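You operate a simulated robot arm through the tools that you are given. There is no shell and no other tool.

Carry out the task below with a simulated robot arm. There is one attempt and no reset: what you move stays moved.

TASK
Wet the scrub pad and scrub both ink stains off the cleaning bench.
Fine: wet it on the blue tray; put the pad back. Set down upright: scrub pad. What is to be rubbed or washed off counts as gone when no trace of it is left.

It is judged by the outcome, as a careful person would: the job done as asked, and still so three seconds after it is handed in. It fails if anything else is knocked over, pushed out of place, dropped, spilled or broken.

THE ROBOT
A 6-joint arm with a three-finger gripper, fixed in place. Base frame: the origin is at the foot of the arm, x ahead of it, y to its left, z up. Lengths are in mm, angles in rad, forces in N, time in s.
Its first joint turns from -2.897 to 2.897 rad. Payload 4.89 kg.
The tool frame sits at the grasp point between the pads (the TCP): z along the fingers, y along the line on which they close. The tips reach 30 mm beyond it. The gripper opens to 164 mm. The gripper's body begins 125 mm behind the TCP.
Orientation is that of the tool frame in the base frame, as a unit quaternion [w, x, y, z]. With the fingers straight down and closing along the base's y, the tool's x points along the base's -x, its y along +y and its z along -z.

THE INTERFACE
- The arm moves only by the tool jog_arm. Its argument "plan" is a list of rows, each an object of numbers (a shift or turn left out is 0, a gripper value left out holds the last): "rx", "ry", "rz": the turn, a rotation vector about the tool's x, y, z in units of 6 degrees (1.0 is 6 degrees); "tx", "ty", "tz": the shift along the tool's x, y, z in units of 25 mm (1.0 is 25 mm); "claw": the closure, from 0 (fully open) to 1 (shut). In form: [{"rx": .., "ry": .., "rz": .., "tx": .., "ty": .., "tz": .., "claw": ..}, ...]. A call has 1 to 20 rows; each row shifts and turns the commanded pose from where the row before left it, along the tool's axes as they then stand. A call with a number of a shift or a turn outside -1 to 1 is refused whole. Rows are played at 5 a second. More than 50 mm and 0.15 rad between two rows, or a gripper value outside its range, and nothing of the call is played. Where a pose cannot be reached the arm comes as near as it can. A force on the tool above 70 N (or 10 N above the force at the start of the call, whichever is more), or a blocked arm, ends the call early, and 0.2 s more pass. The fingers move at their own pace (about 108 mm/s each) and stop on an object; they squeeze with about 22 N. The grip force told is the motor's: it shows also when the fingers shut on nothing. Time passes only in rows, and 0.2 s behind the last, so rows that do not move let the fingers close. It gives the time, the measured TCP pose, the force on the tool (base axes), the opening and the grip force at its end, in the units of the frame above (readings bear some noise), with the torque about the TCP (base axes, N m) and any sound that the robot's microphone picked up.
- Cameras (640 x 400 px; columns grow to the right, rows downward): "scene" is fixed at [50.2, -643.2, 1440.2]; the picture's right is [0.56, -0.83, 0.00], its down [-0.26, -0.17, -0.95] and it looks along [0.79, 0.54, -0.31] (base axes); focal length 316 px, centre (320, 200). "wrist" rides on the gripper at [76, -2, -152] in the tool frame; the picture's right is [0.02, 1.00, 0.00], its down [-0.88, 0.02, -0.47] and it looks along [-0.47, 0.01, 0.88] (tool axes); focal length 247 px, centre (320, 200). There is no depth. A picture from a camera that has moved, and an enlarged one, comes with that camera's place and axes in the base frame and with its lens. The place of the scene camera against the robot may be out by one fixed shift of up to 12 mm in any direction.
- capture(camera): a new picture of that camera. The clock stands still meanwhile.
- slide_trunk(by): slides the trunk up (or, below 0, down) by that many mm; the arm rides with it, the base frame stays. It gives what a move gives, with no picture.
- enlarge(camera, box): a new picture of the part [left, top, right, bottom] of that camera's present view, enlarged. The clock stands still meanwhile.
- job_done(): hands the job in; it is judged then, once.

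Nothing tells you positions but the pictures and the camera data. Unless the task says otherwise, let go and move clear before handing in.

The tools are called after "Call:" as name(argument=value, ...) on one line, values as JSON. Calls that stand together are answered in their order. jog_arm: Moves the arm, as the interface text tells. Its arguments: {"type":"object","properties":{"plan":{"type":"array","items":{"type":"object","properties":{"rx":{"type":"number"},"ry":{"type":"number"},"rz":{"type":"number"},"tx":{"type":"number"},"ty":{"type":"number"},"tz":{"type":"number"},"claw":{"type":"number"}}}}},"required":["plan"]} The other tools are called the same way: slide_trunk (by) slides the trunk up or down; capture (camera) takes a picture; enlarge (camera, box) takes an enlarged picture of a part of a camera's view; job_done () hands the job in.

At the start:

```text
time_s: 0.0
tcp_pos: [598.6, -2.6, 1140.2]
ee_rot: [0.001, 0.0, 1.0, 0.001]
wrist_force: [-0.5, 0.3, -0.1]
torque: [0.01, 0.03, -0.01]
opening: 164.0
gripper_force: 0.1
trunk travel left (down, up): [-175.0, 215.0]
```

scene: 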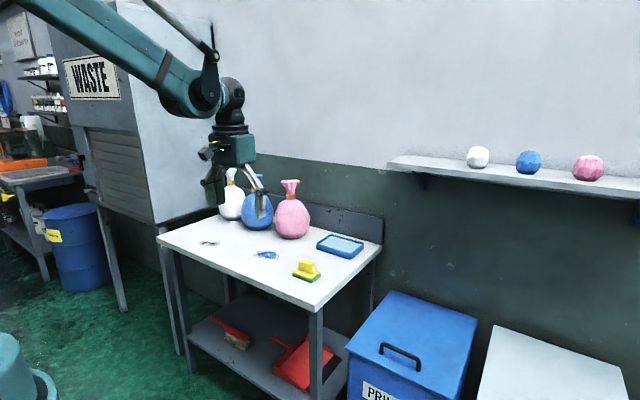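
wrist: 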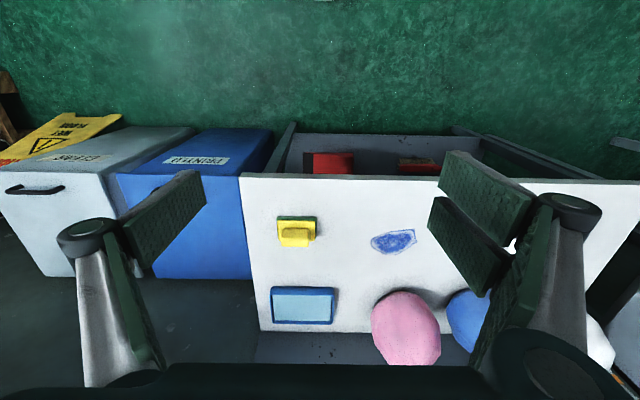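

I see a white bench with a yellow/green scrub pad, a blue tray, and two ink stains (one dark, one blue), with three vases at the back. I'll take enlarged pictures first to locate everything.

Call:
enlarge(camera="scene", box=[150, 160, 400, 316])

Call:
enlarge(camera="wrist", box=[230, 160, 470, 310])

Call:
enlarge(camera="scene", box=[280, 220, 390, 290])

```text
2.56 times, centred on (275, 238) of scene
camera zoom: at [50.2, -643.2, 1440.2], right [0.56, -0.83, 0.0], down [-0.26, -0.17, -0.95], along [0.79, 0.54, -0.31], focal length 810 px, centre (435, 103)
```

zoom: 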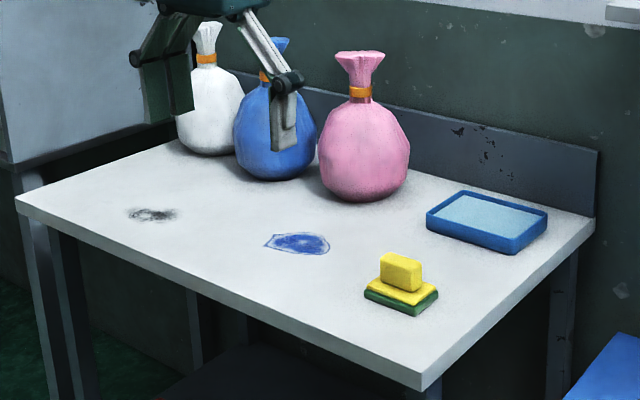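

```text
2.67 times, centred on (350, 235) of wrist
camera zoom: at [521.7, -4.2, 1292.6], right [-0.02, 1.0, 0.0], down [0.88, 0.02, 0.47], along [0.47, 0.01, -0.88], focal length 659 px, centre (240, 107)
```

zoom: 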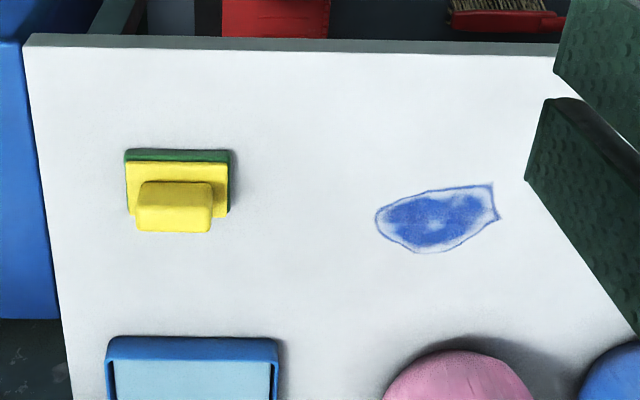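

```text
5.71 times, centred on (335, 255) of scene
camera zoom: at [50.2, -643.2, 1440.2], right [0.56, -0.83, 0.0], down [-0.26, -0.17, -0.95], along [0.79, 0.54, -0.31], focal length 1807 px, centre (234, -114)
```

zoom: 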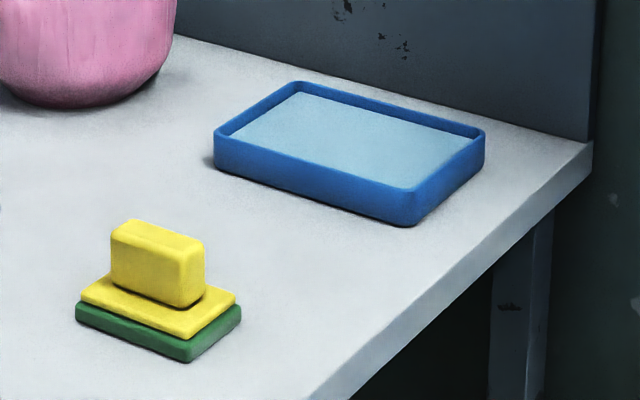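

Triangulating both views, the bench top is at about z≈850. The pad is around (826,-48), the blue stain around (860,167), the dark stain around (800,439), and the tray around (1065,-42), which may be near the reach limit. I'll move forward above everything for a better look.

Call:
jog_arm(plan=[{"tx": -1, "ty": -0.3}, {"tx": -1, "ty": -0.3}, {"tx": -1, "ty": -0.3}, {"tx": -1, "ty": -0.3}, {"tx": -1, "ty": -0.3}, {"tx": -1, "ty": -0.3}, {}])

Call:
capture(camera="wrist")

Call:
capture(camera="scene")

```text
time_s: 1.6
tcp_pos: [747.1, -47.4, 1140.7]
ee_rot: [0.0, 0.0, 1.0, 0.0]
wrist_force: [-0.3, -0.3, -0.2]
torque: [0.01, 0.07, 0.02]
opening: 164.2
gripper_force: 0.0
trunk travel left (down, up): [-175.0, 215.0]
```

```text
taken
camera wrist: at [671.1, -49.2, 1293.1], right [-0.02, 1.0, 0.0], down [0.88, 0.02, 0.47], along [0.47, 0.01, -0.88], focal length 247 px, centre (320, 200)
```

wrist: 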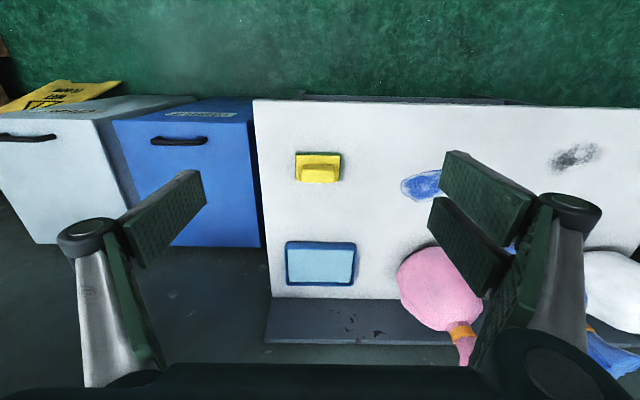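

```text
taken
```

scene: 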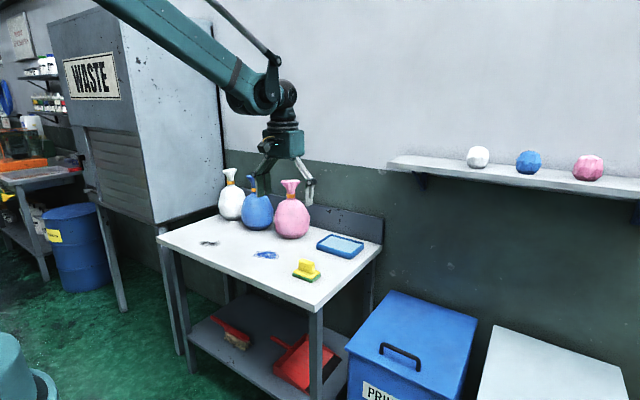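

The view is clearer now. I'll enlarge the wrist view to measure the pad, tray and stains.

Call:
enlarge(camera="wrist", box=[250, 130, 410, 230])

Call:
enlarge(camera="wrist", box=[250, 215, 410, 315])

Call:
enlarge(camera="wrist", box=[480, 110, 640, 210])

```text
4.00 times, centred on (330, 180) of wrist
camera zoom: at [671.1, -49.2, 1293.1], right [-0.02, 1.0, 0.0], down [0.88, 0.02, 0.47], along [0.47, 0.01, -0.88], focal length 988 px, centre (280, 280)
```

zoom: 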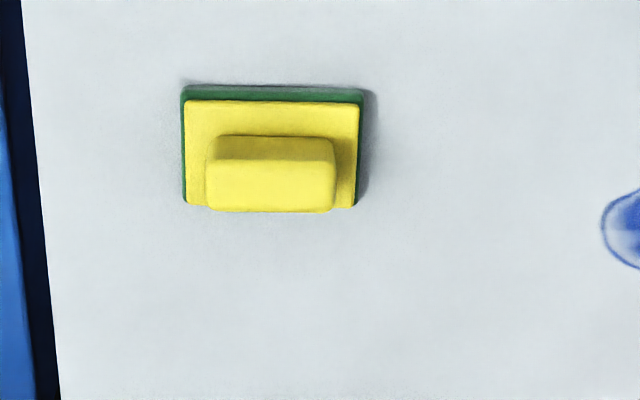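

```text
4.00 times, centred on (330, 265) of wrist
camera zoom: at [671.1, -49.2, 1293.1], right [-0.02, 1.0, 0.0], down [0.88, 0.02, 0.47], along [0.47, 0.01, -0.88], focal length 988 px, centre (280, -60)
```

zoom: 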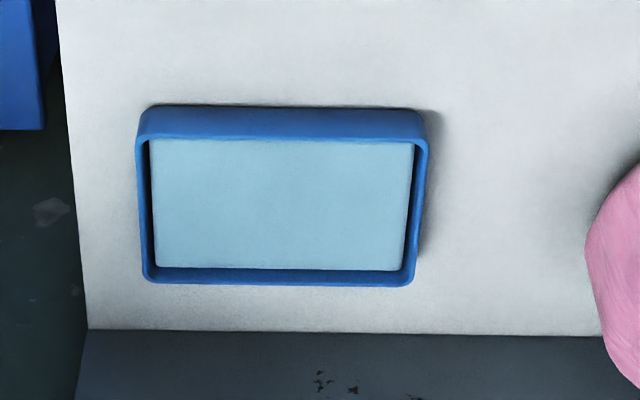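

```text
4.00 times, centred on (560, 160) of wrist
camera zoom: at [671.1, -49.2, 1293.1], right [-0.02, 1.0, 0.0], down [0.88, 0.02, 0.47], along [0.47, 0.01, -0.88], focal length 988 px, centre (-640, 360)
```

zoom: 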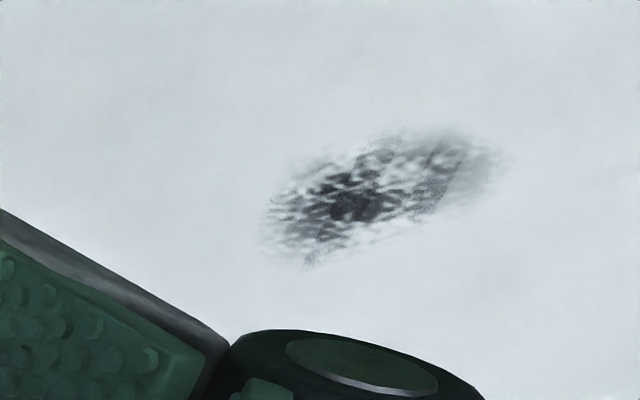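

By comparing two wrist views I now get a bench top at about z≈820. That puts the pad near (843,-50), the tray interior at about x 1046–1148 and y -117–37, and the dark stain around y≈430. I'll test how far the arm reaches over the tray with the tool vertical.

Call:
jog_arm(plan=[{"tx": -1, "tz": 1}, {"tx": -1, "tz": 1}, {"tx": -1, "tz": 1}, {"tx": -1, "tz": 1}, {"tx": -1, "tz": 1}, {"tx": -1, "tz": 1}, {"tx": -1}, {"tx": -1}, {"tx": -1}, {"tx": -1}, {"tx": -1}, {"tx": -1}, {}, {}])

Call:
capture(camera="scene")

Call:
capture(camera="wrist")

```text
time_s: 4.6
tcp_pos: [1048.8, -48.5, 990.5]
ee_rot: [0.0, 0.0, 1.0, -0.001]
wrist_force: [-0.1, 0.2, -0.1]
torque: [0.0, 0.02, -0.04]
opening: 164.0
gripper_force: 0.1
trunk travel left (down, up): [-175.0, 215.0]
```

```text
taken
```

scene: 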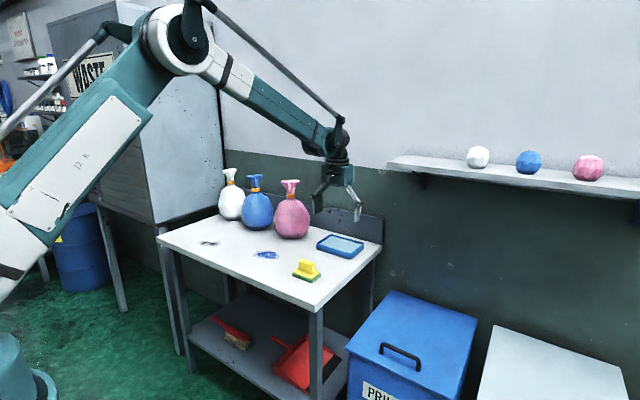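

```text
taken
camera wrist: at [972.4, -49.7, 1143.4], right [-0.02, 1.0, 0.0], down [0.88, 0.02, 0.47], along [0.47, 0.01, -0.88], focal length 247 px, centre (320, 200)
```

wrist: 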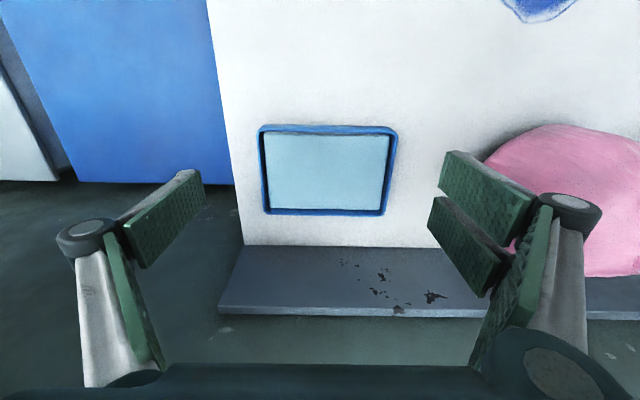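

The arm reaches x≈1049 vertically without trouble. I'll enlarge the view to refine the tray's position and height.

Call:
enlarge(camera="wrist", box=[230, 105, 430, 230])

Call:
enlarge(camera="scene", box=[270, 200, 390, 290])

```text
3.20 times, centred on (330, 168) of wrist
camera zoom: at [972.4, -49.7, 1143.4], right [-0.02, 1.0, 0.0], down [0.88, 0.02, 0.47], along [0.47, 0.01, -0.88], focal length 790 px, centre (288, 304)
```

zoom: 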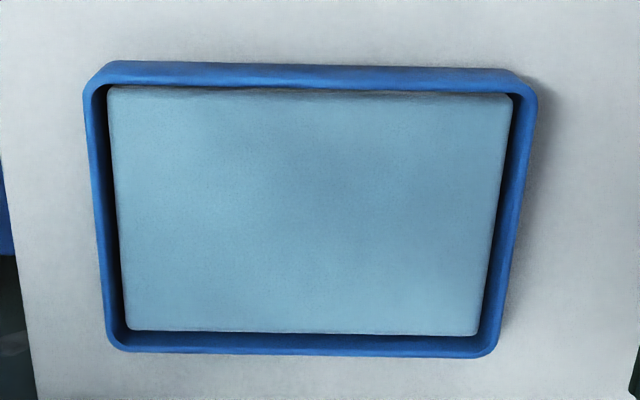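

```text
4.44 times, centred on (330, 245) of scene
camera zoom: at [50.2, -643.2, 1440.2], right [0.56, -0.83, 0.0], down [-0.26, -0.17, -0.95], along [0.79, 0.54, -0.31], focal length 1406 px, centre (276, 0)
```

zoom: 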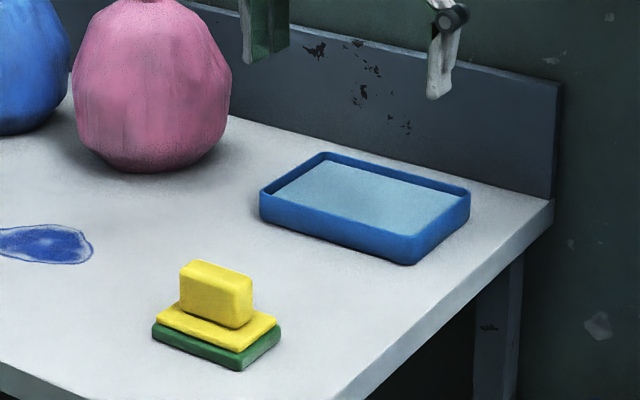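

The tray plate is at about z≈840, with x 1042–1148 and y -117–37, and it sits square to the base frame. I'll zoom in on the pad to get its layer heights before grasping.

Call:
enlarge(camera="scene", box=[285, 250, 333, 280])

Call:
jog_arm(plan=[{"tx": 1, "tz": -0.4}, {"tx": 1}, {"tx": 1}, {"tx": 1}, {"tx": 1}, {"tx": 1}, {"tx": 1}, {"tx": 1}, {"tx": 1}, {"tx": 1}, {}])

Call:
capture(camera="wrist")

Call:
enlarge(camera="wrist", box=[240, 90, 400, 190])

```text
13.33 times, centred on (309, 265) of scene
camera zoom: at [50.2, -643.2, 1440.2], right [0.56, -0.83, 0.0], down [-0.26, -0.17, -0.95], along [0.79, 0.54, -0.31], focal length 4217 px, centre (467, -667)
```

zoom: 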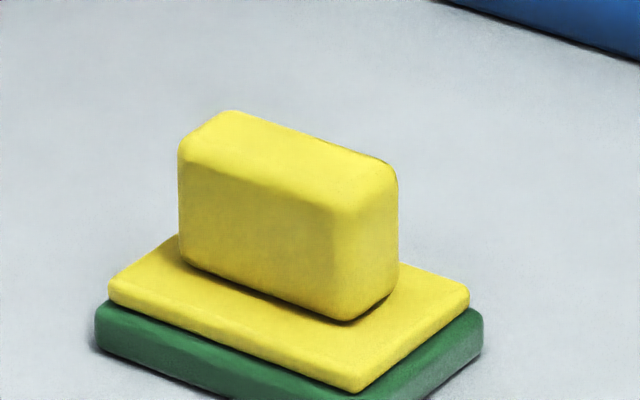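

```text
time_s: 7.0
tcp_pos: [797.4, -48.5, 1002.1]
ee_rot: [-0.001, 0.0, 1.0, 0.0]
wrist_force: [-0.6, -0.1, 0.6]
torque: [-0.02, -0.08, 0.01]
opening: 164.1
gripper_force: 0.1
trunk travel left (down, up): [-175.0, 215.0]
```

```text
taken
camera wrist: at [721.0, -49.4, 1153.5], right [-0.02, 1.0, 0.0], down [0.88, 0.02, 0.47], along [0.47, 0.01, -0.88], focal length 247 px, centre (320, 200)
```

wrist: 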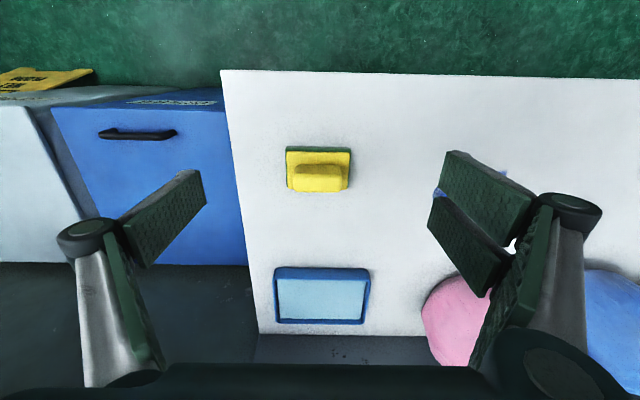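

```text
4.00 times, centred on (320, 140) of wrist
camera zoom: at [721.0, -49.4, 1153.5], right [-0.02, 1.0, 0.0], down [0.88, 0.02, 0.47], along [0.47, 0.01, -0.88], focal length 988 px, centre (320, 440)
```

zoom: 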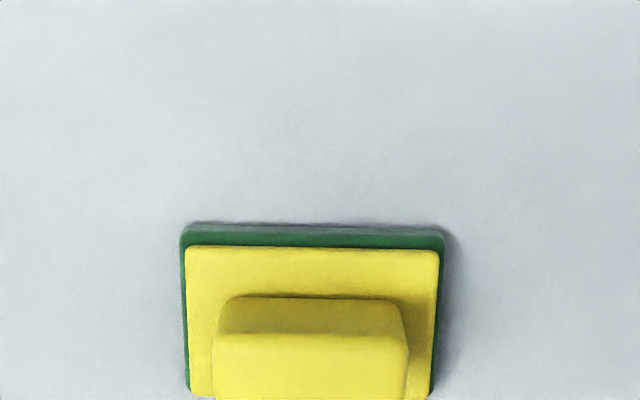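

The pad is about 90×54 mm with its long side along y. The handle is centred near (847,-50), about 60 mm long in y and 26 mm thick, with its top around z≈869. I'll move above it and close the gripper partway before the final descent.

Call:
jog_arm(plan=[{"tx": -1, "ty": -0.06, "claw": 0.46}, {"tx": -0.95, "tz": 0.5}, {"tz": 1}, {"tz": 1}, {"tz": 0.5}, {}])

Call:
capture(camera="wrist")

Call:
enlarge(camera="scene", box=[260, 220, 356, 280])

```text
time_s: 8.4
tcp_pos: [847.6, -49.0, 924.6]
ee_rot: [0.0, 0.0, 1.0, 0.0]
wrist_force: [0.0, 0.4, -0.6]
torque: [-0.02, 0.02, -0.03]
opening: 88.4
gripper_force: 0.0
trunk travel left (down, up): [-175.0, 215.0]
```

```text
taken
camera wrist: at [771.1, -51.1, 1077.0], right [-0.02, 1.0, 0.0], down [0.88, 0.02, 0.47], along [0.47, 0.01, -0.88], focal length 247 px, centre (320, 200)
```

wrist: 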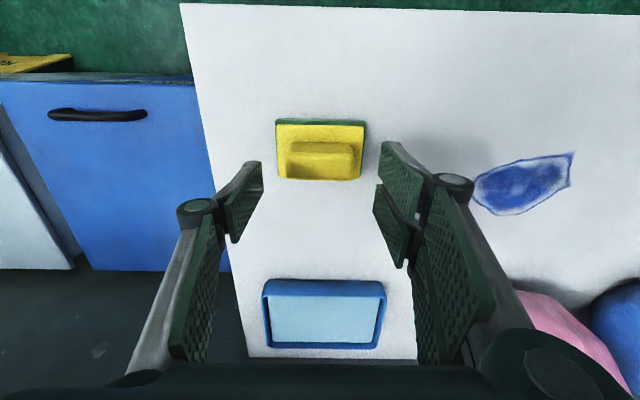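

```text
6.67 times, centred on (308, 250) of scene
camera zoom: at [50.2, -643.2, 1440.2], right [0.56, -0.83, 0.0], down [-0.26, -0.17, -0.95], along [0.79, 0.54, -0.31], focal length 2108 px, centre (400, -133)
```

zoom: 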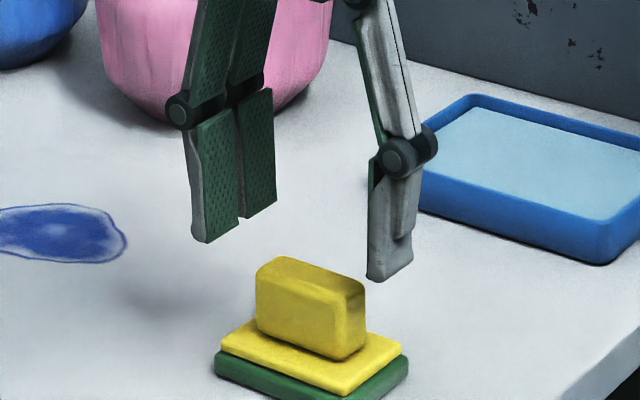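

The fingers straddle the pad nicely. I'll lower in steps and check clearance above the yellow layer.

Call:
jog_arm(plan=[{"tz": 0.8}, {"tz": 0.6}, {"tz": 0.4}, {}])

Call:
enlarge(camera="scene", box=[276, 240, 340, 280])

Call:
enlarge(camera="wrist", box=[220, 90, 420, 215])

```text
time_s: 9.4
tcp_pos: [847.5, -48.5, 879.7]
ee_rot: [-0.001, 0.0, 1.0, 0.0]
wrist_force: [-0.2, 0.1, -0.1]
torque: [-0.02, 0.01, 0.04]
opening: 88.6
gripper_force: 0.0
trunk travel left (down, up): [-175.0, 215.0]
```

```text
10.00 times, centred on (308, 260) of scene
camera zoom: at [50.2, -643.2, 1440.2], right [0.56, -0.83, 0.0], down [-0.26, -0.17, -0.95], along [0.79, 0.54, -0.31], focal length 3162 px, centre (440, -400)
```

zoom: 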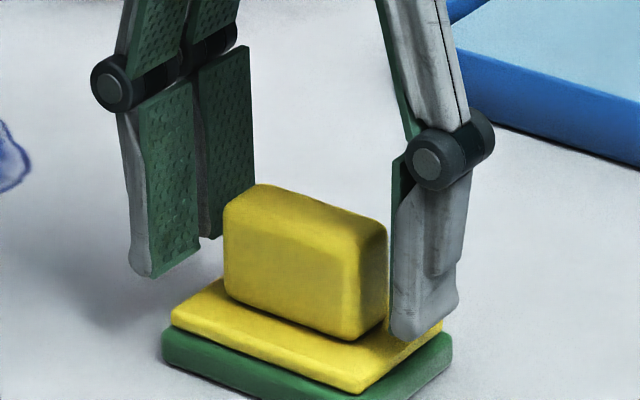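

```text
3.20 times, centred on (320, 152) of wrist
camera zoom: at [770.8, -50.8, 1031.9], right [-0.02, 1.0, 0.0], down [0.88, 0.02, 0.47], along [0.47, 0.01, -0.88], focal length 790 px, centre (320, 352)
```

zoom: 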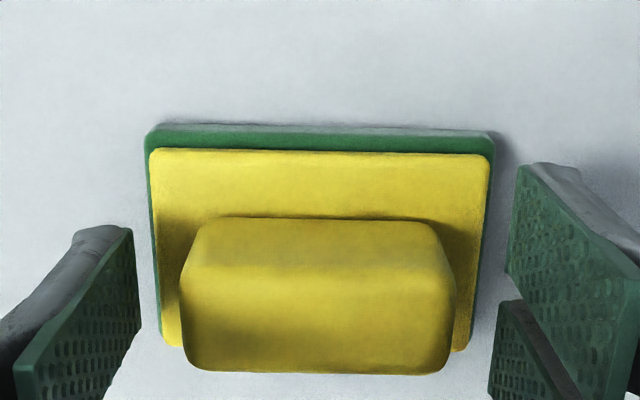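

The fingers straddle the handle with the tips just above the yellow layer. I'll make a small final adjustment and close.

Call:
jog_arm(plan=[{"tx": -0.06, "ty": -0.03, "tz": 0.25}, {}, {"claw": 1}, {}, {}, {}, {}])

Call:
enlarge(camera="scene", box=[276, 240, 340, 280])

Call:
enlarge(camera="wrist", box=[220, 90, 420, 215])

```text
time_s: 11.0
tcp_pos: [847.4, -49.8, 872.5]
ee_rot: [0.001, 0.0, 1.0, 0.0]
wrist_force: [0.3, -0.3, 0.1]
torque: [0.01, 0.02, -0.04]
opening: 59.4
gripper_force: 22.6
trunk travel left (down, up): [-175.0, 215.0]
```

```text
10.00 times, centred on (308, 260) of scene
camera zoom: at [50.2, -643.2, 1440.2], right [0.56, -0.83, 0.0], down [-0.26, -0.17, -0.95], along [0.79, 0.54, -0.31], focal length 3162 px, centre (440, -400)
```

zoom: 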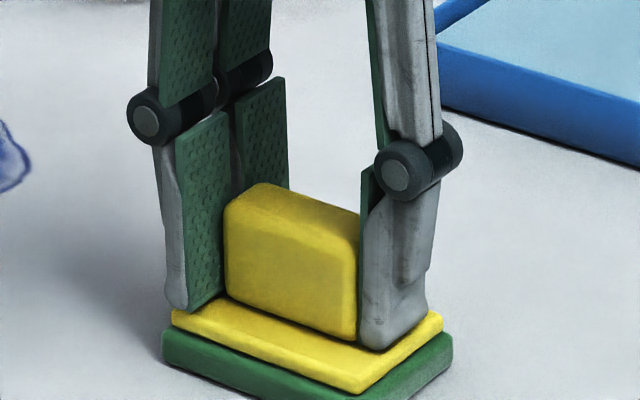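

```text
3.20 times, centred on (320, 152) of wrist
camera zoom: at [771.9, -51.5, 1025.6], right [-0.02, 1.0, 0.0], down [0.88, 0.02, 0.47], along [0.47, 0.01, -0.88], focal length 790 px, centre (320, 352)
```

zoom: 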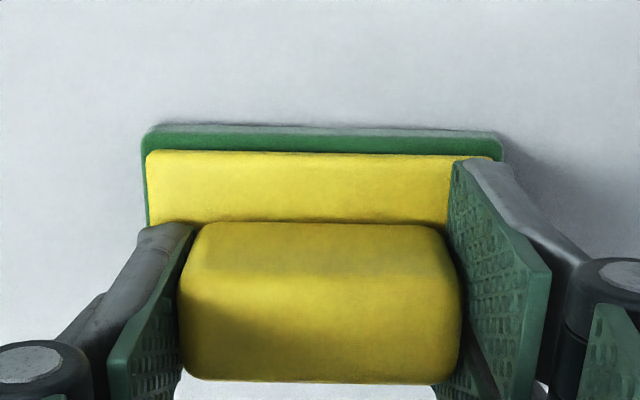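

The handle is gripped (59.4 mm opening, 22.6 N). I'll lift straight up and check that it holds.

Call:
jog_arm(plan=[{"tz": -0.4}, {"tz": -1}, {"tz": -1}, {"tz": -1}, {}])

Call:
capture(camera="scene")

Call:
capture(camera="wrist")

```text
time_s: 12.2
tcp_pos: [846.7, -51.6, 960.2]
ee_rot: [0.001, 0.0, 1.0, 0.0]
wrist_force: [0.1, -1.0, -1.2]
torque: [0.0, -0.04, 0.02]
opening: 59.3
gripper_force: 22.4
trunk travel left (down, up): [-175.0, 215.0]
```

```text
taken
```

scene: 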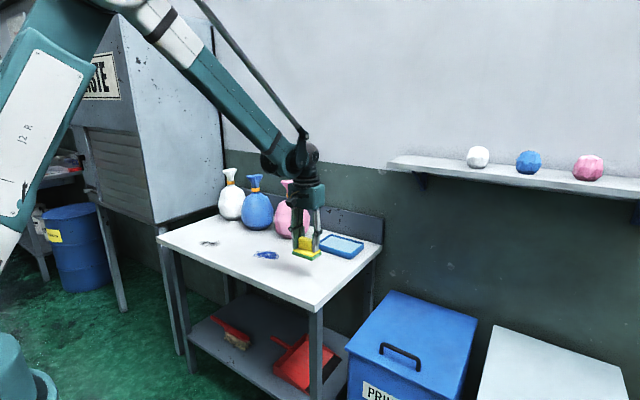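

```text
taken
camera wrist: at [771.7, -53.3, 1112.6], right [-0.02, 1.0, 0.0], down [0.88, 0.02, 0.47], along [0.47, 0.01, -0.88], focal length 247 px, centre (320, 200)
```

wrist: 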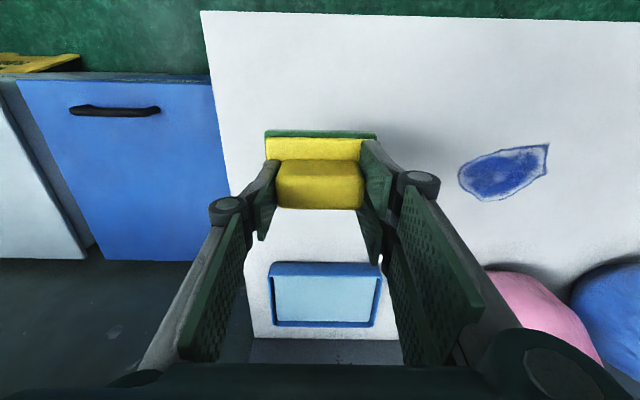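

The pad is lifted cleanly. Next I'll carry it over the tray centre and lower it to just above the plate.

Call:
jog_arm(plan=[{"tx": -1, "ty": 0.1}, {"tx": -1, "ty": 0.1}, {"tx": -1, "ty": 0.1}, {"tx": -1, "ty": 0.1}, {"tx": -1}, {"tx": -1}, {"tx": -1}, {"tx": -1}, {"tx": -1}, {"tx": -0.85}, {}, {"tz": 0.8}, {"tz": 0.8}, {}])

Call:
enlarge(camera="scene", box=[290, 200, 386, 260])

Call:
capture(camera="wrist")

```text
time_s: 15.2
tcp_pos: [1093.8, -39.7, 919.0]
ee_rot: [0.0, 0.001, 1.0, 0.0]
wrist_force: [-0.6, 0.1, -0.1]
torque: [0.0, -0.01, -0.02]
opening: 59.4
gripper_force: 22.2
trunk travel left (down, up): [-175.0, 215.0]
```

```text
6.67 times, centred on (338, 230) of scene
camera zoom: at [50.2, -643.2, 1440.2], right [0.56, -0.83, 0.0], down [-0.26, -0.17, -0.95], along [0.79, 0.54, -0.31], focal length 2108 px, centre (200, 0)
```

zoom: 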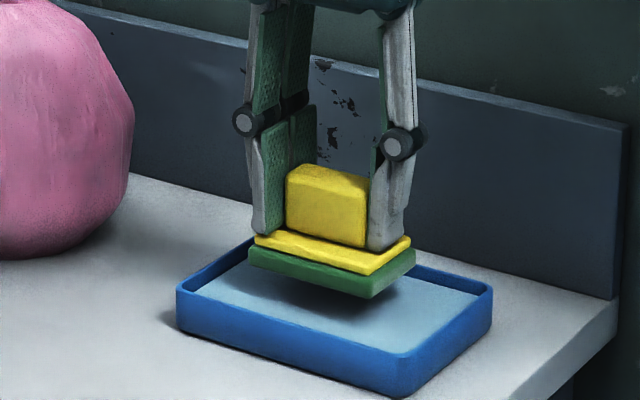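

```text
taken
camera wrist: at [1017.8, -41.3, 1070.6], right [-0.02, 1.0, 0.0], down [0.88, 0.02, 0.47], along [0.47, 0.01, -0.88], focal length 247 px, centre (320, 200)
```

wrist: 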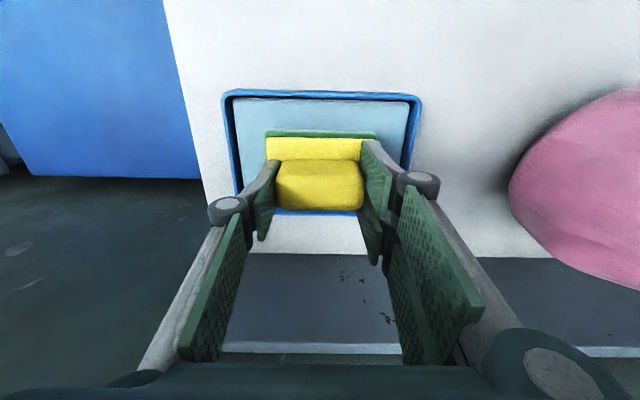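

The pad hangs centred above the tray plate with an estimated gap of about 20 mm. I'll lower it carefully and watch the force.

Call:
jog_arm(plan=[{"tz": 0.3}, {"tz": 0.3}, {"tz": 0.1}, {}])

Call:
jog_arm(plan=[{"tz": 0.06}, {"tz": 0.06}, {}])

```text
time_s: 16.2
tcp_pos: [1094.6, -38.9, 902.1]
ee_rot: [0.0, 0.0, 1.0, 0.001]
wrist_force: [0.4, 0.2, -0.6]
torque: [0.04, -0.01, 0.02]
opening: 59.2
gripper_force: 22.4
trunk travel left (down, up): [-175.0, 215.0]
```

```text
time_s: 17.0
tcp_pos: [1093.6, -39.4, 897.5]
ee_rot: [0.001, 0.0, 1.0, 0.0]
wrist_force: [0.2, -0.4, -0.1]
torque: [0.03, 0.05, 0.0]
opening: 59.2
gripper_force: 22.2
trunk travel left (down, up): [-175.0, 215.0]
```

Call:
enlarge(camera="scene", box=[306, 210, 370, 250])

Call:
jog_arm(plan=[{"tz": 0.06}, {"tz": 0.06}, {}])

```text
10.00 times, centred on (338, 230) of scene
camera zoom: at [50.2, -643.2, 1440.2], right [0.56, -0.83, 0.0], down [-0.26, -0.17, -0.95], along [0.79, 0.54, -0.31], focal length 3162 px, centre (140, -100)
```

zoom: 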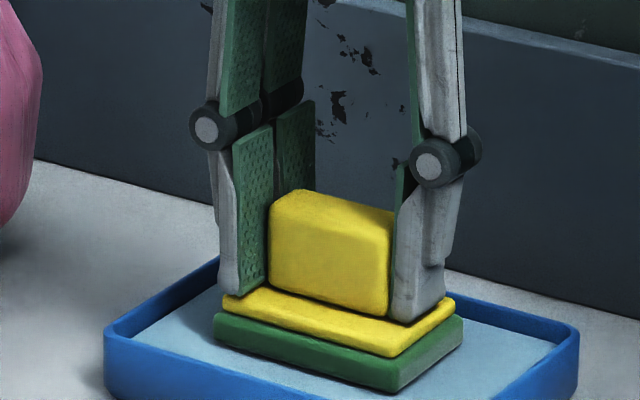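

```text
time_s: 17.8
tcp_pos: [1093.9, -39.0, 897.4]
ee_rot: [0.001, 0.0, 1.0, 0.0]
wrist_force: [1.2, 0.2, 19.2]
torque: [0.06, 0.14, 0.02]
opening: 59.2
gripper_force: 21.8
trunk travel left (down, up): [-175.0, 215.0]
```

Contact is made at TCP z≈897 with about 19 N on the plate. I'll hold it pressed for a couple of seconds to soak, then look.

Call:
jog_arm(plan=[{}, {}, {}, {}, {}, {}, {}, {}, {}, {}, {}, {}])

Call:
enlarge(camera="scene", box=[306, 210, 370, 250])

```text
time_s: 20.4
tcp_pos: [1094.7, -39.9, 896.5]
ee_rot: [0.0, -0.001, 1.0, 0.0]
wrist_force: [-1.5, 0.3, 16.5]
torque: [0.09, 0.08, 0.02]
opening: 59.5
gripper_force: 21.5
trunk travel left (down, up): [-175.0, 215.0]
```

```text
10.00 times, centred on (338, 230) of scene
camera zoom: at [50.2, -643.2, 1440.2], right [0.56, -0.83, 0.0], down [-0.26, -0.17, -0.95], along [0.79, 0.54, -0.31], focal length 3162 px, centre (140, -100)
```

zoom: 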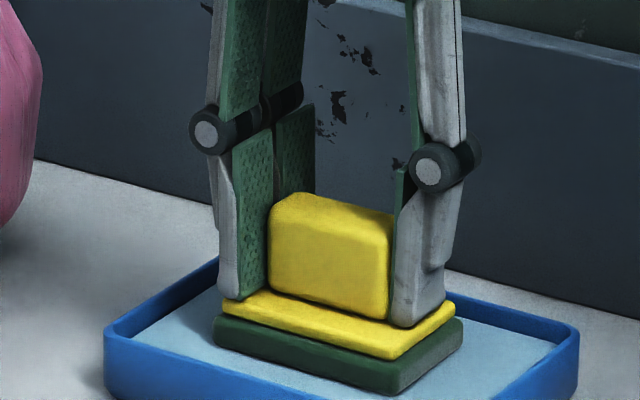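

The green layer has visibly darkened, so the pad is wet. I'll lift clear, back away from the tray and bags, and move over to the blue stain.

Call:
jog_arm(plan=[{"tz": -0.4}, {"tz": -1}, {"tz": -1}, {"tz": -0.2}, {"tx": 1}, {"tx": 1}, {"tx": 1}, {"tx": 1}, {"tx": 1}, {"tx": 1}, {"tx": 1, "ty": 1}, {"tx": 1, "ty": 1}, {"tx": 1, "ty": 1}, {"tx": 0.24, "ty": 1}, {"ty": 1}, {"ty": 1}, {"ty": 1}, {"ty": 0.6}, {}])

Call:
capture(camera="scene")

Call:
capture(camera="wrist")

```text
time_s: 24.4
tcp_pos: [861.9, 150.8, 962.4]
ee_rot: [0.001, -0.001, 1.0, 0.0]
wrist_force: [0.2, -0.7, -1.1]
torque: [0.0, 0.05, 0.0]
opening: 59.3
gripper_force: 22.1
trunk travel left (down, up): [-175.0, 215.0]
```

```text
taken
```

scene: 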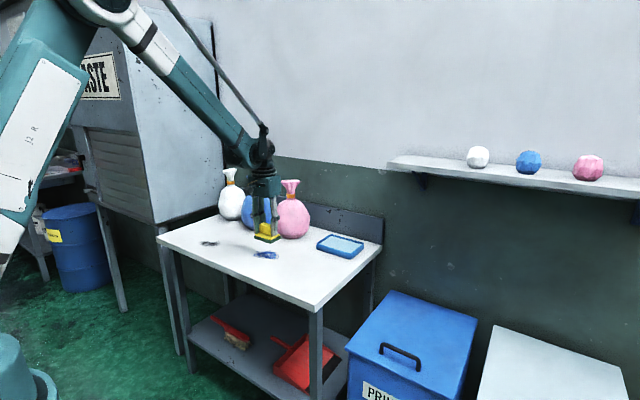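

```text
taken
camera wrist: at [786.7, 148.5, 1113.7], right [-0.02, 1.0, 0.0], down [0.88, 0.02, 0.47], along [0.47, 0.01, -0.88], focal length 247 px, centre (320, 200)
```

wrist: 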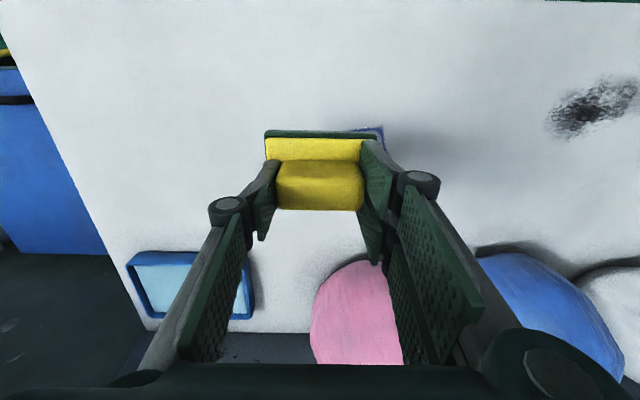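

The pad is above the blue stain. I'll lower toward the bench and find contact by force.

Call:
jog_arm(plan=[{"tz": 1}, {"tz": 1}, {"tz": 1}, {"tz": 0.2}, {}])

Call:
jog_arm(plan=[{"tz": 0.1}, {"tz": 0.06}, {}])

Call:
jog_arm(plan=[{"tz": 0.06}, {}])

```text
time_s: 25.6
tcp_pos: [862.2, 150.0, 880.5]
ee_rot: [0.0, 0.0, 1.0, 0.0]
wrist_force: [0.1, -0.9, -0.3]
torque: [-0.02, 0.04, 0.0]
opening: 59.1
gripper_force: 22.4
trunk travel left (down, up): [-175.0, 215.0]
```

```text
time_s: 26.4
tcp_pos: [862.6, 149.5, 876.6]
ee_rot: [0.0, 0.0, 1.0, 0.0]
wrist_force: [0.6, 0.6, -0.8]
torque: [0.0, -0.01, 0.04]
opening: 59.2
gripper_force: 22.0
trunk travel left (down, up): [-175.0, 215.0]
```

```text
time_s: 27.0
tcp_pos: [863.8, 150.5, 875.0]
ee_rot: [0.0, 0.0, 1.0, 0.001]
wrist_force: [-0.4, 0.8, -0.2]
torque: [-0.01, 0.0, -0.01]
opening: 59.1
gripper_force: 22.5
trunk travel left (down, up): [-175.0, 215.0]
```

Call:
jog_arm(plan=[{"tz": 0.06}, {}])

Call:
jog_arm(plan=[{"tz": 0.04}, {}])

```text
time_s: 27.6
tcp_pos: [863.2, 150.9, 873.7]
ee_rot: [0.001, 0.0, 1.0, 0.0]
wrist_force: [0.2, -0.4, -0.5]
torque: [-0.03, 0.01, -0.03]
opening: 59.0
gripper_force: 21.7
trunk travel left (down, up): [-175.0, 215.0]
```

```text
time_s: 28.2
tcp_pos: [864.2, 150.0, 873.1]
ee_rot: [0.0, 0.0, 1.0, 0.0]
wrist_force: [3.8, 1.2, 10.1]
torque: [0.12, -0.14, 0.0]
opening: 59.2
gripper_force: 21.8
trunk travel left (down, up): [-175.0, 215.0]
```

Contact on the bench at about 10 N. I'll start scrubbing strokes along y over the near part of the blue stain.

Call:
jog_arm(plan=[{"ty": 0.5}, {"ty": 0.5}, {"ty": 0.5}, {"ty": 0.5}, {"ty": 0.5}, {"ty": 0.3}, {"ty": -0.5}, {"ty": -0.5}, {"ty": -0.5}, {"ty": -0.5}, {"ty": -0.5}, {"ty": -0.3}, {}])

Call:
enlarge(camera="scene", box=[210, 215, 306, 275])

Call:
capture(camera="wrist")

```text
time_s: 31.0
tcp_pos: [862.0, 151.4, 872.3]
ee_rot: [0.0, 0.0, 1.0, 0.0]
wrist_force: [0.0, 0.1, 3.0]
torque: [0.02, 0.0, 0.04]
opening: 59.3
gripper_force: 21.8
trunk travel left (down, up): [-175.0, 215.0]
```

```text
6.67 times, centred on (258, 245) of scene
camera zoom: at [50.2, -643.2, 1440.2], right [0.56, -0.83, 0.0], down [-0.26, -0.17, -0.95], along [0.79, 0.54, -0.31], focal length 2108 px, centre (733, -100)
```

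zoom: 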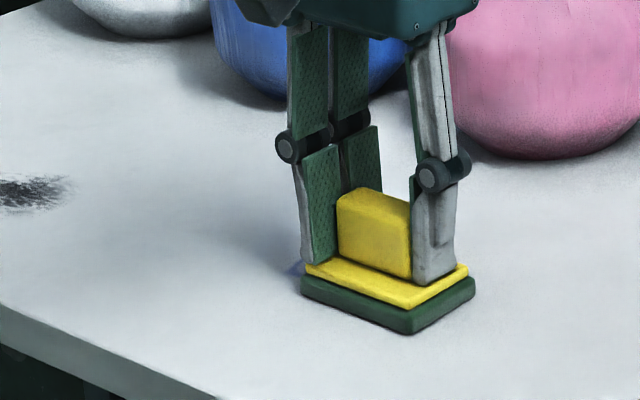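

```text
taken
camera wrist: at [786.2, 149.2, 1024.9], right [-0.02, 1.0, 0.0], down [0.88, 0.02, 0.47], along [0.47, 0.01, -0.88], focal length 247 px, centre (320, 200)
```

wrist: 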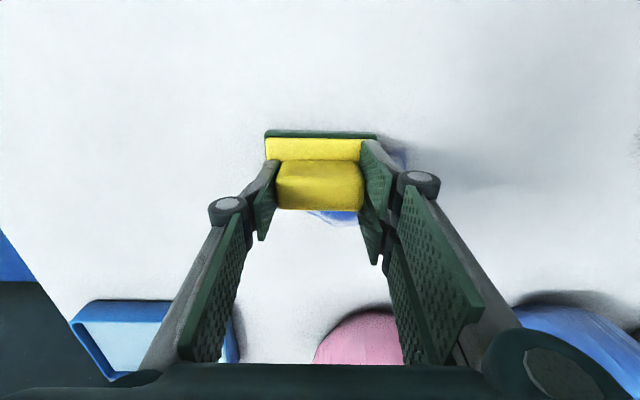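

The stain is fading under the pad. I'll press slightly harder and continue with strokes at several x offsets to cover the whole stain.

Call:
jog_arm(plan=[{"tz": 0.03}, {"ty": 0.6}, {"ty": 0.6}, {"ty": 0.6}, {"ty": 0.6}, {"ty": 0.5}, {"ty": -0.6}, {"ty": -0.6}, {"ty": -0.6}, {"ty": -0.6}, {"ty": -0.5}, {}])

Call:
jog_arm(plan=[{"tx": -0.5}, {"tx": -0.5}, {"ty": 0.6}, {"ty": 0.6}, {"ty": 0.6}, {"ty": 0.6}, {"ty": 0.5}, {"ty": -0.6}, {"ty": -0.6}, {"ty": -0.6}, {"ty": -0.6}, {"ty": -0.5}, {}])

Call:
capture(camera="wrist")

```text
time_s: 33.6
tcp_pos: [863.8, 150.5, 870.5]
ee_rot: [0.0, 0.0, 1.0, 0.0]
wrist_force: [-0.2, 2.9, 13.5]
torque: [0.17, -0.06, 0.05]
opening: 59.4
gripper_force: 22.3
trunk travel left (down, up): [-175.0, 215.0]
```

```text
time_s: 36.4
tcp_pos: [888.9, 150.7, 872.3]
ee_rot: [0.0, 0.0, 1.0, 0.0]
wrist_force: [-0.3, 0.1, -0.3]
torque: [0.01, -0.01, 0.02]
opening: 59.2
gripper_force: 22.0
trunk travel left (down, up): [-175.0, 215.0]
```

```text
taken
camera wrist: at [812.9, 149.2, 1024.4], right [-0.02, 1.0, 0.0], down [0.88, 0.02, 0.47], along [0.47, 0.01, -0.88], focal length 247 px, centre (320, 200)
```

wrist: 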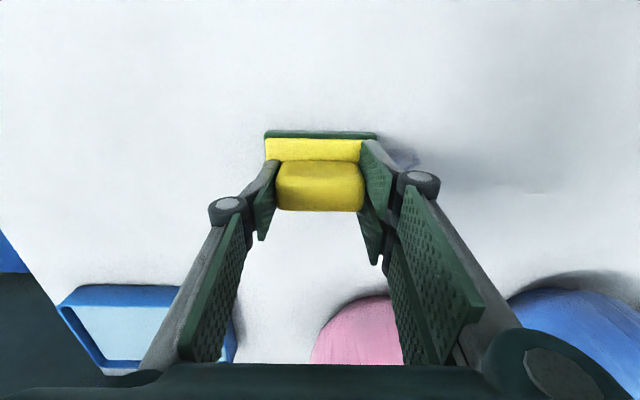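

Call:
enlarge(camera="scene", box=[220, 210, 316, 270])

Call:
enlarge(camera="wrist", box=[220, 100, 460, 250])

```text
6.67 times, centred on (268, 240) of scene
camera zoom: at [50.2, -643.2, 1440.2], right [0.56, -0.83, 0.0], down [-0.26, -0.17, -0.95], along [0.79, 0.54, -0.31], focal length 2108 px, centre (667, -67)
```

zoom: 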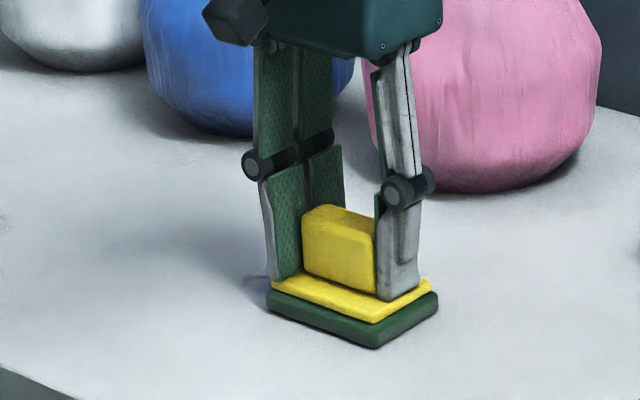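

```text
2.67 times, centred on (340, 175) of wrist
camera zoom: at [812.9, 149.2, 1024.4], right [-0.02, 1.0, 0.0], down [0.88, 0.02, 0.47], along [0.47, 0.01, -0.88], focal length 659 px, centre (267, 267)
```

zoom: 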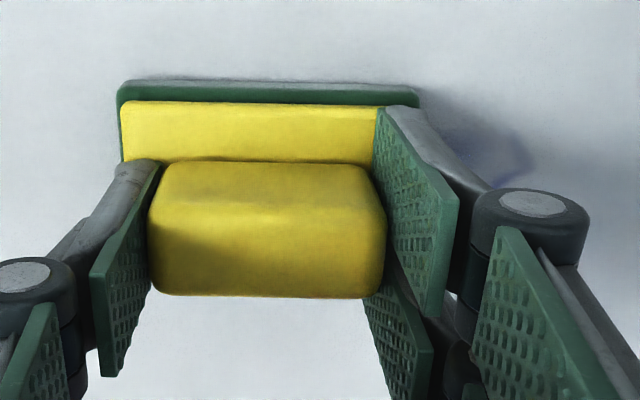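

There's no pressure at this position, so I'll press down a bit until the force returns.

Call:
jog_arm(plan=[{"tz": 0.04}, {}])

Call:
jog_arm(plan=[{"tz": 0.03}, {}])

```text
time_s: 37.0
tcp_pos: [889.1, 150.7, 870.8]
ee_rot: [0.0, 0.0, 1.0, 0.0]
wrist_force: [3.7, -0.9, 8.0]
torque: [-0.03, -0.08, 0.01]
opening: 59.2
gripper_force: 21.8
trunk travel left (down, up): [-175.0, 215.0]
```

```text
time_s: 37.6
tcp_pos: [888.9, 151.3, 871.2]
ee_rot: [0.001, 0.0, 1.0, 0.001]
wrist_force: [8.0, 1.8, 22.6]
torque: [0.11, -0.24, 0.02]
opening: 59.3
gripper_force: 21.6
trunk travel left (down, up): [-175.0, 215.0]
```

About 22 N now. I'll stroke again along y, extending to the +y end of the stain.

Call:
jog_arm(plan=[{"ty": 0.6}, {"ty": 0.6}, {"ty": 0.6}, {"ty": 0.6}, {"ty": 0.6}, {}])

Call:
jog_arm(plan=[{"ty": -0.6}, {"ty": -0.6}, {"ty": -0.6}, {"ty": -0.6}, {"ty": -0.6}, {}])

Call:
enlarge(camera="wrist", box=[220, 100, 460, 250])

```text
time_s: 39.0
tcp_pos: [888.9, 225.8, 870.9]
ee_rot: [0.001, 0.0, 1.0, 0.001]
wrist_force: [1.5, -5.8, 26.5]
torque: [-0.15, 0.03, -0.05]
opening: 59.4
gripper_force: 21.6
trunk travel left (down, up): [-175.0, 215.0]
```

```text
time_s: 40.4
tcp_pos: [887.9, 149.2, 870.9]
ee_rot: [0.0, 0.001, 1.0, -0.001]
wrist_force: [0.0, -0.2, 1.0]
torque: [0.03, -0.04, -0.02]
opening: 59.2
gripper_force: 22.8
trunk travel left (down, up): [-175.0, 215.0]
```

```text
2.67 times, centred on (340, 175) of wrist
camera zoom: at [812.4, 148.7, 1023.5], right [-0.02, 1.0, 0.0], down [0.88, 0.02, 0.47], along [0.47, 0.01, -0.88], focal length 659 px, centre (267, 267)
```

zoom: 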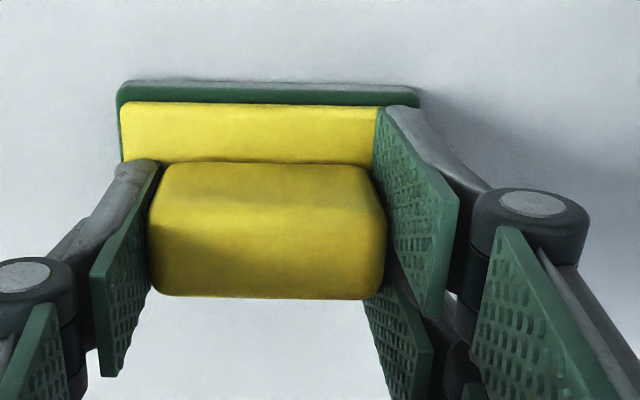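

The stain remnants on the +y side look gone. I'll re-press and do strokes at a further x offset (x≈910) for the far edge.

Call:
jog_arm(plan=[{"tx": -0.44}, {"tx": -0.44}, {"tz": 0.05}, {}])

Call:
jog_arm(plan=[{"ty": 0.6}, {"ty": 0.6}, {"ty": 0.6}, {"ty": 0.6}, {"ty": 0.6}, {}])

Call:
jog_arm(plan=[{"ty": -0.6}, {"ty": -0.6}, {"ty": -0.6}, {"ty": -0.6}, {"ty": -0.6}, {}])

```text
time_s: 41.4
tcp_pos: [910.6, 150.9, 871.1]
ee_rot: [0.001, -0.001, 1.0, 0.0]
wrist_force: [5.5, 2.5, 38.3]
torque: [0.23, -0.02, -0.01]
opening: 59.2
gripper_force: 21.8
trunk travel left (down, up): [-175.0, 215.0]
```

```text
time_s: 42.8
tcp_pos: [908.7, 225.0, 870.0]
ee_rot: [0.001, 0.0, 1.0, 0.0]
wrist_force: [0.7, -19.1, 58.8]
torque: [-0.45, 0.17, -0.06]
opening: 59.5
gripper_force: 22.4
trunk travel left (down, up): [-175.0, 215.0]
```

```text
time_s: 44.2
tcp_pos: [909.1, 151.1, 870.9]
ee_rot: [0.001, 0.0, 1.0, 0.0]
wrist_force: [-3.5, 8.4, 29.9]
torque: [0.66, 0.06, 0.04]
opening: 59.6
gripper_force: 22.0
trunk travel left (down, up): [-175.0, 215.0]
```

Force is now high enough, and the fingertips are likely resting on the pad's base. I'll lift and back off to inspect the blue stain area.

Call:
jog_arm(plan=[{"tz": -0.4}, {"tz": -1}, {"tz": -1}, {"tz": -1}, {"tx": 1, "ty": 0.3}, {"tx": 1, "ty": 0.3}, {"tx": 1, "ty": 0.3}, {"tx": 1}, {"tx": 1}, {"tx": 1}, {}])

Call:
capture(camera="wrist")

Call:
capture(camera="scene")

```text
time_s: 46.6
tcp_pos: [760.1, 170.6, 955.2]
ee_rot: [0.0, 0.0, 1.0, -0.001]
wrist_force: [-1.3, 0.2, -1.9]
torque: [-0.03, -0.03, 0.03]
opening: 59.6
gripper_force: 21.8
trunk travel left (down, up): [-175.0, 215.0]
```

```text
taken
camera wrist: at [683.3, 168.6, 1106.5], right [-0.02, 1.0, 0.0], down [0.88, 0.02, 0.47], along [0.47, 0.01, -0.88], focal length 247 px, centre (320, 200)
```

wrist: 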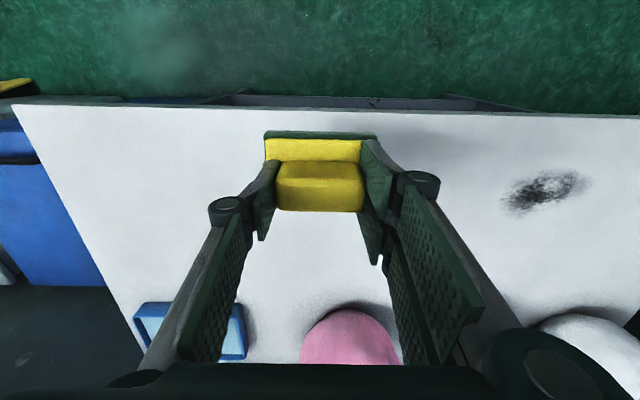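

```text
taken
```

scene: 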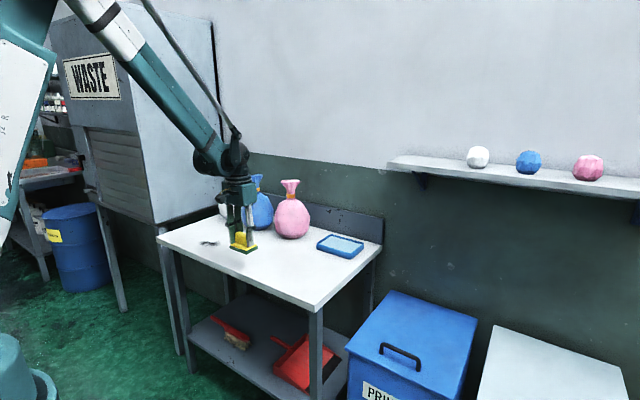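

Call:
enlarge(camera="scene", box=[225, 225, 321, 285])

Call:
enlarge(camera="wrist", box=[230, 190, 420, 309])

```text
6.67 times, centred on (273, 255) of scene
camera zoom: at [50.2, -643.2, 1440.2], right [0.56, -0.83, 0.0], down [-0.26, -0.17, -0.95], along [0.79, 0.54, -0.31], focal length 2108 px, centre (633, -167)
```

zoom: 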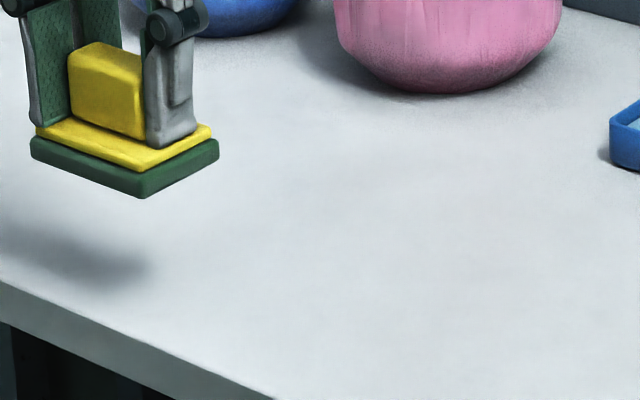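

```text
3.36 times, centred on (325, 250) of wrist
camera zoom: at [683.3, 168.6, 1106.5], right [-0.02, 1.0, 0.0], down [0.88, 0.02, 0.47], along [0.47, 0.01, -0.88], focal length 830 px, centre (303, 34)
```

zoom: 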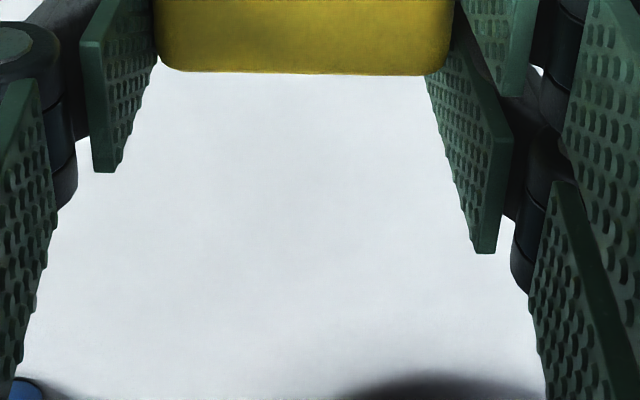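

The blue stain area looks clean. Next I'll move to the dark stain, approximately x 787–861, y 414–518.

Call:
jog_arm(plan=[{"tx": -1, "ty": 1}, {"tx": -0.96, "ty": 1}, {"ty": 1}, {"ty": 1}, {"ty": 1}, {"ty": 1}, {"ty": 1}, {"ty": 1}, {"ty": 1}, {"ty": 1}, {"ty": 0.7}, {}])

Call:
capture(camera="wrist")

Call:
enlarge(camera="scene", box=[180, 205, 308, 285])

```text
time_s: 49.2
tcp_pos: [809.7, 440.3, 953.0]
ee_rot: [0.0, -0.001, 1.0, 0.0]
wrist_force: [-0.3, -0.8, -1.0]
torque: [-0.03, 0.0, 0.02]
opening: 59.4
gripper_force: 22.4
trunk travel left (down, up): [-175.0, 215.0]
```

```text
taken
camera wrist: at [733.3, 437.8, 1105.6], right [-0.02, 1.0, 0.0], down [0.88, 0.02, 0.47], along [0.47, 0.01, -0.88], focal length 247 px, centre (320, 200)
```

wrist: 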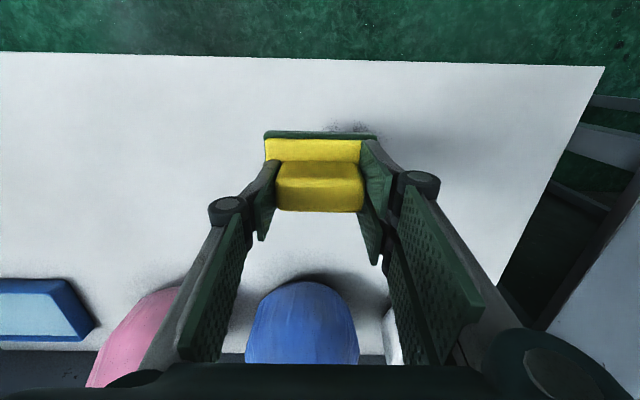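

```text
5.00 times, centred on (244, 245) of scene
camera zoom: at [50.2, -643.2, 1440.2], right [0.56, -0.83, 0.0], down [-0.26, -0.17, -0.95], along [0.79, 0.54, -0.31], focal length 1581 px, centre (700, -25)
```

zoom: 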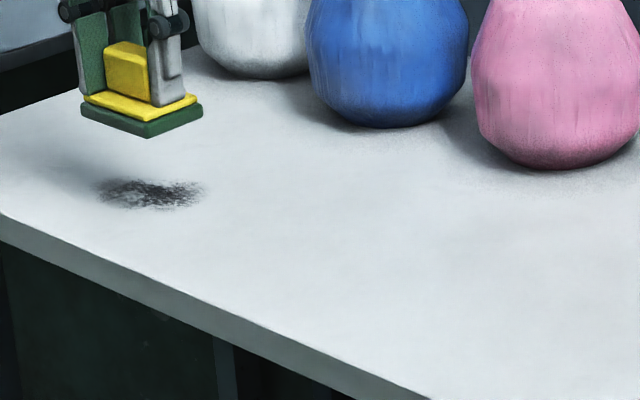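

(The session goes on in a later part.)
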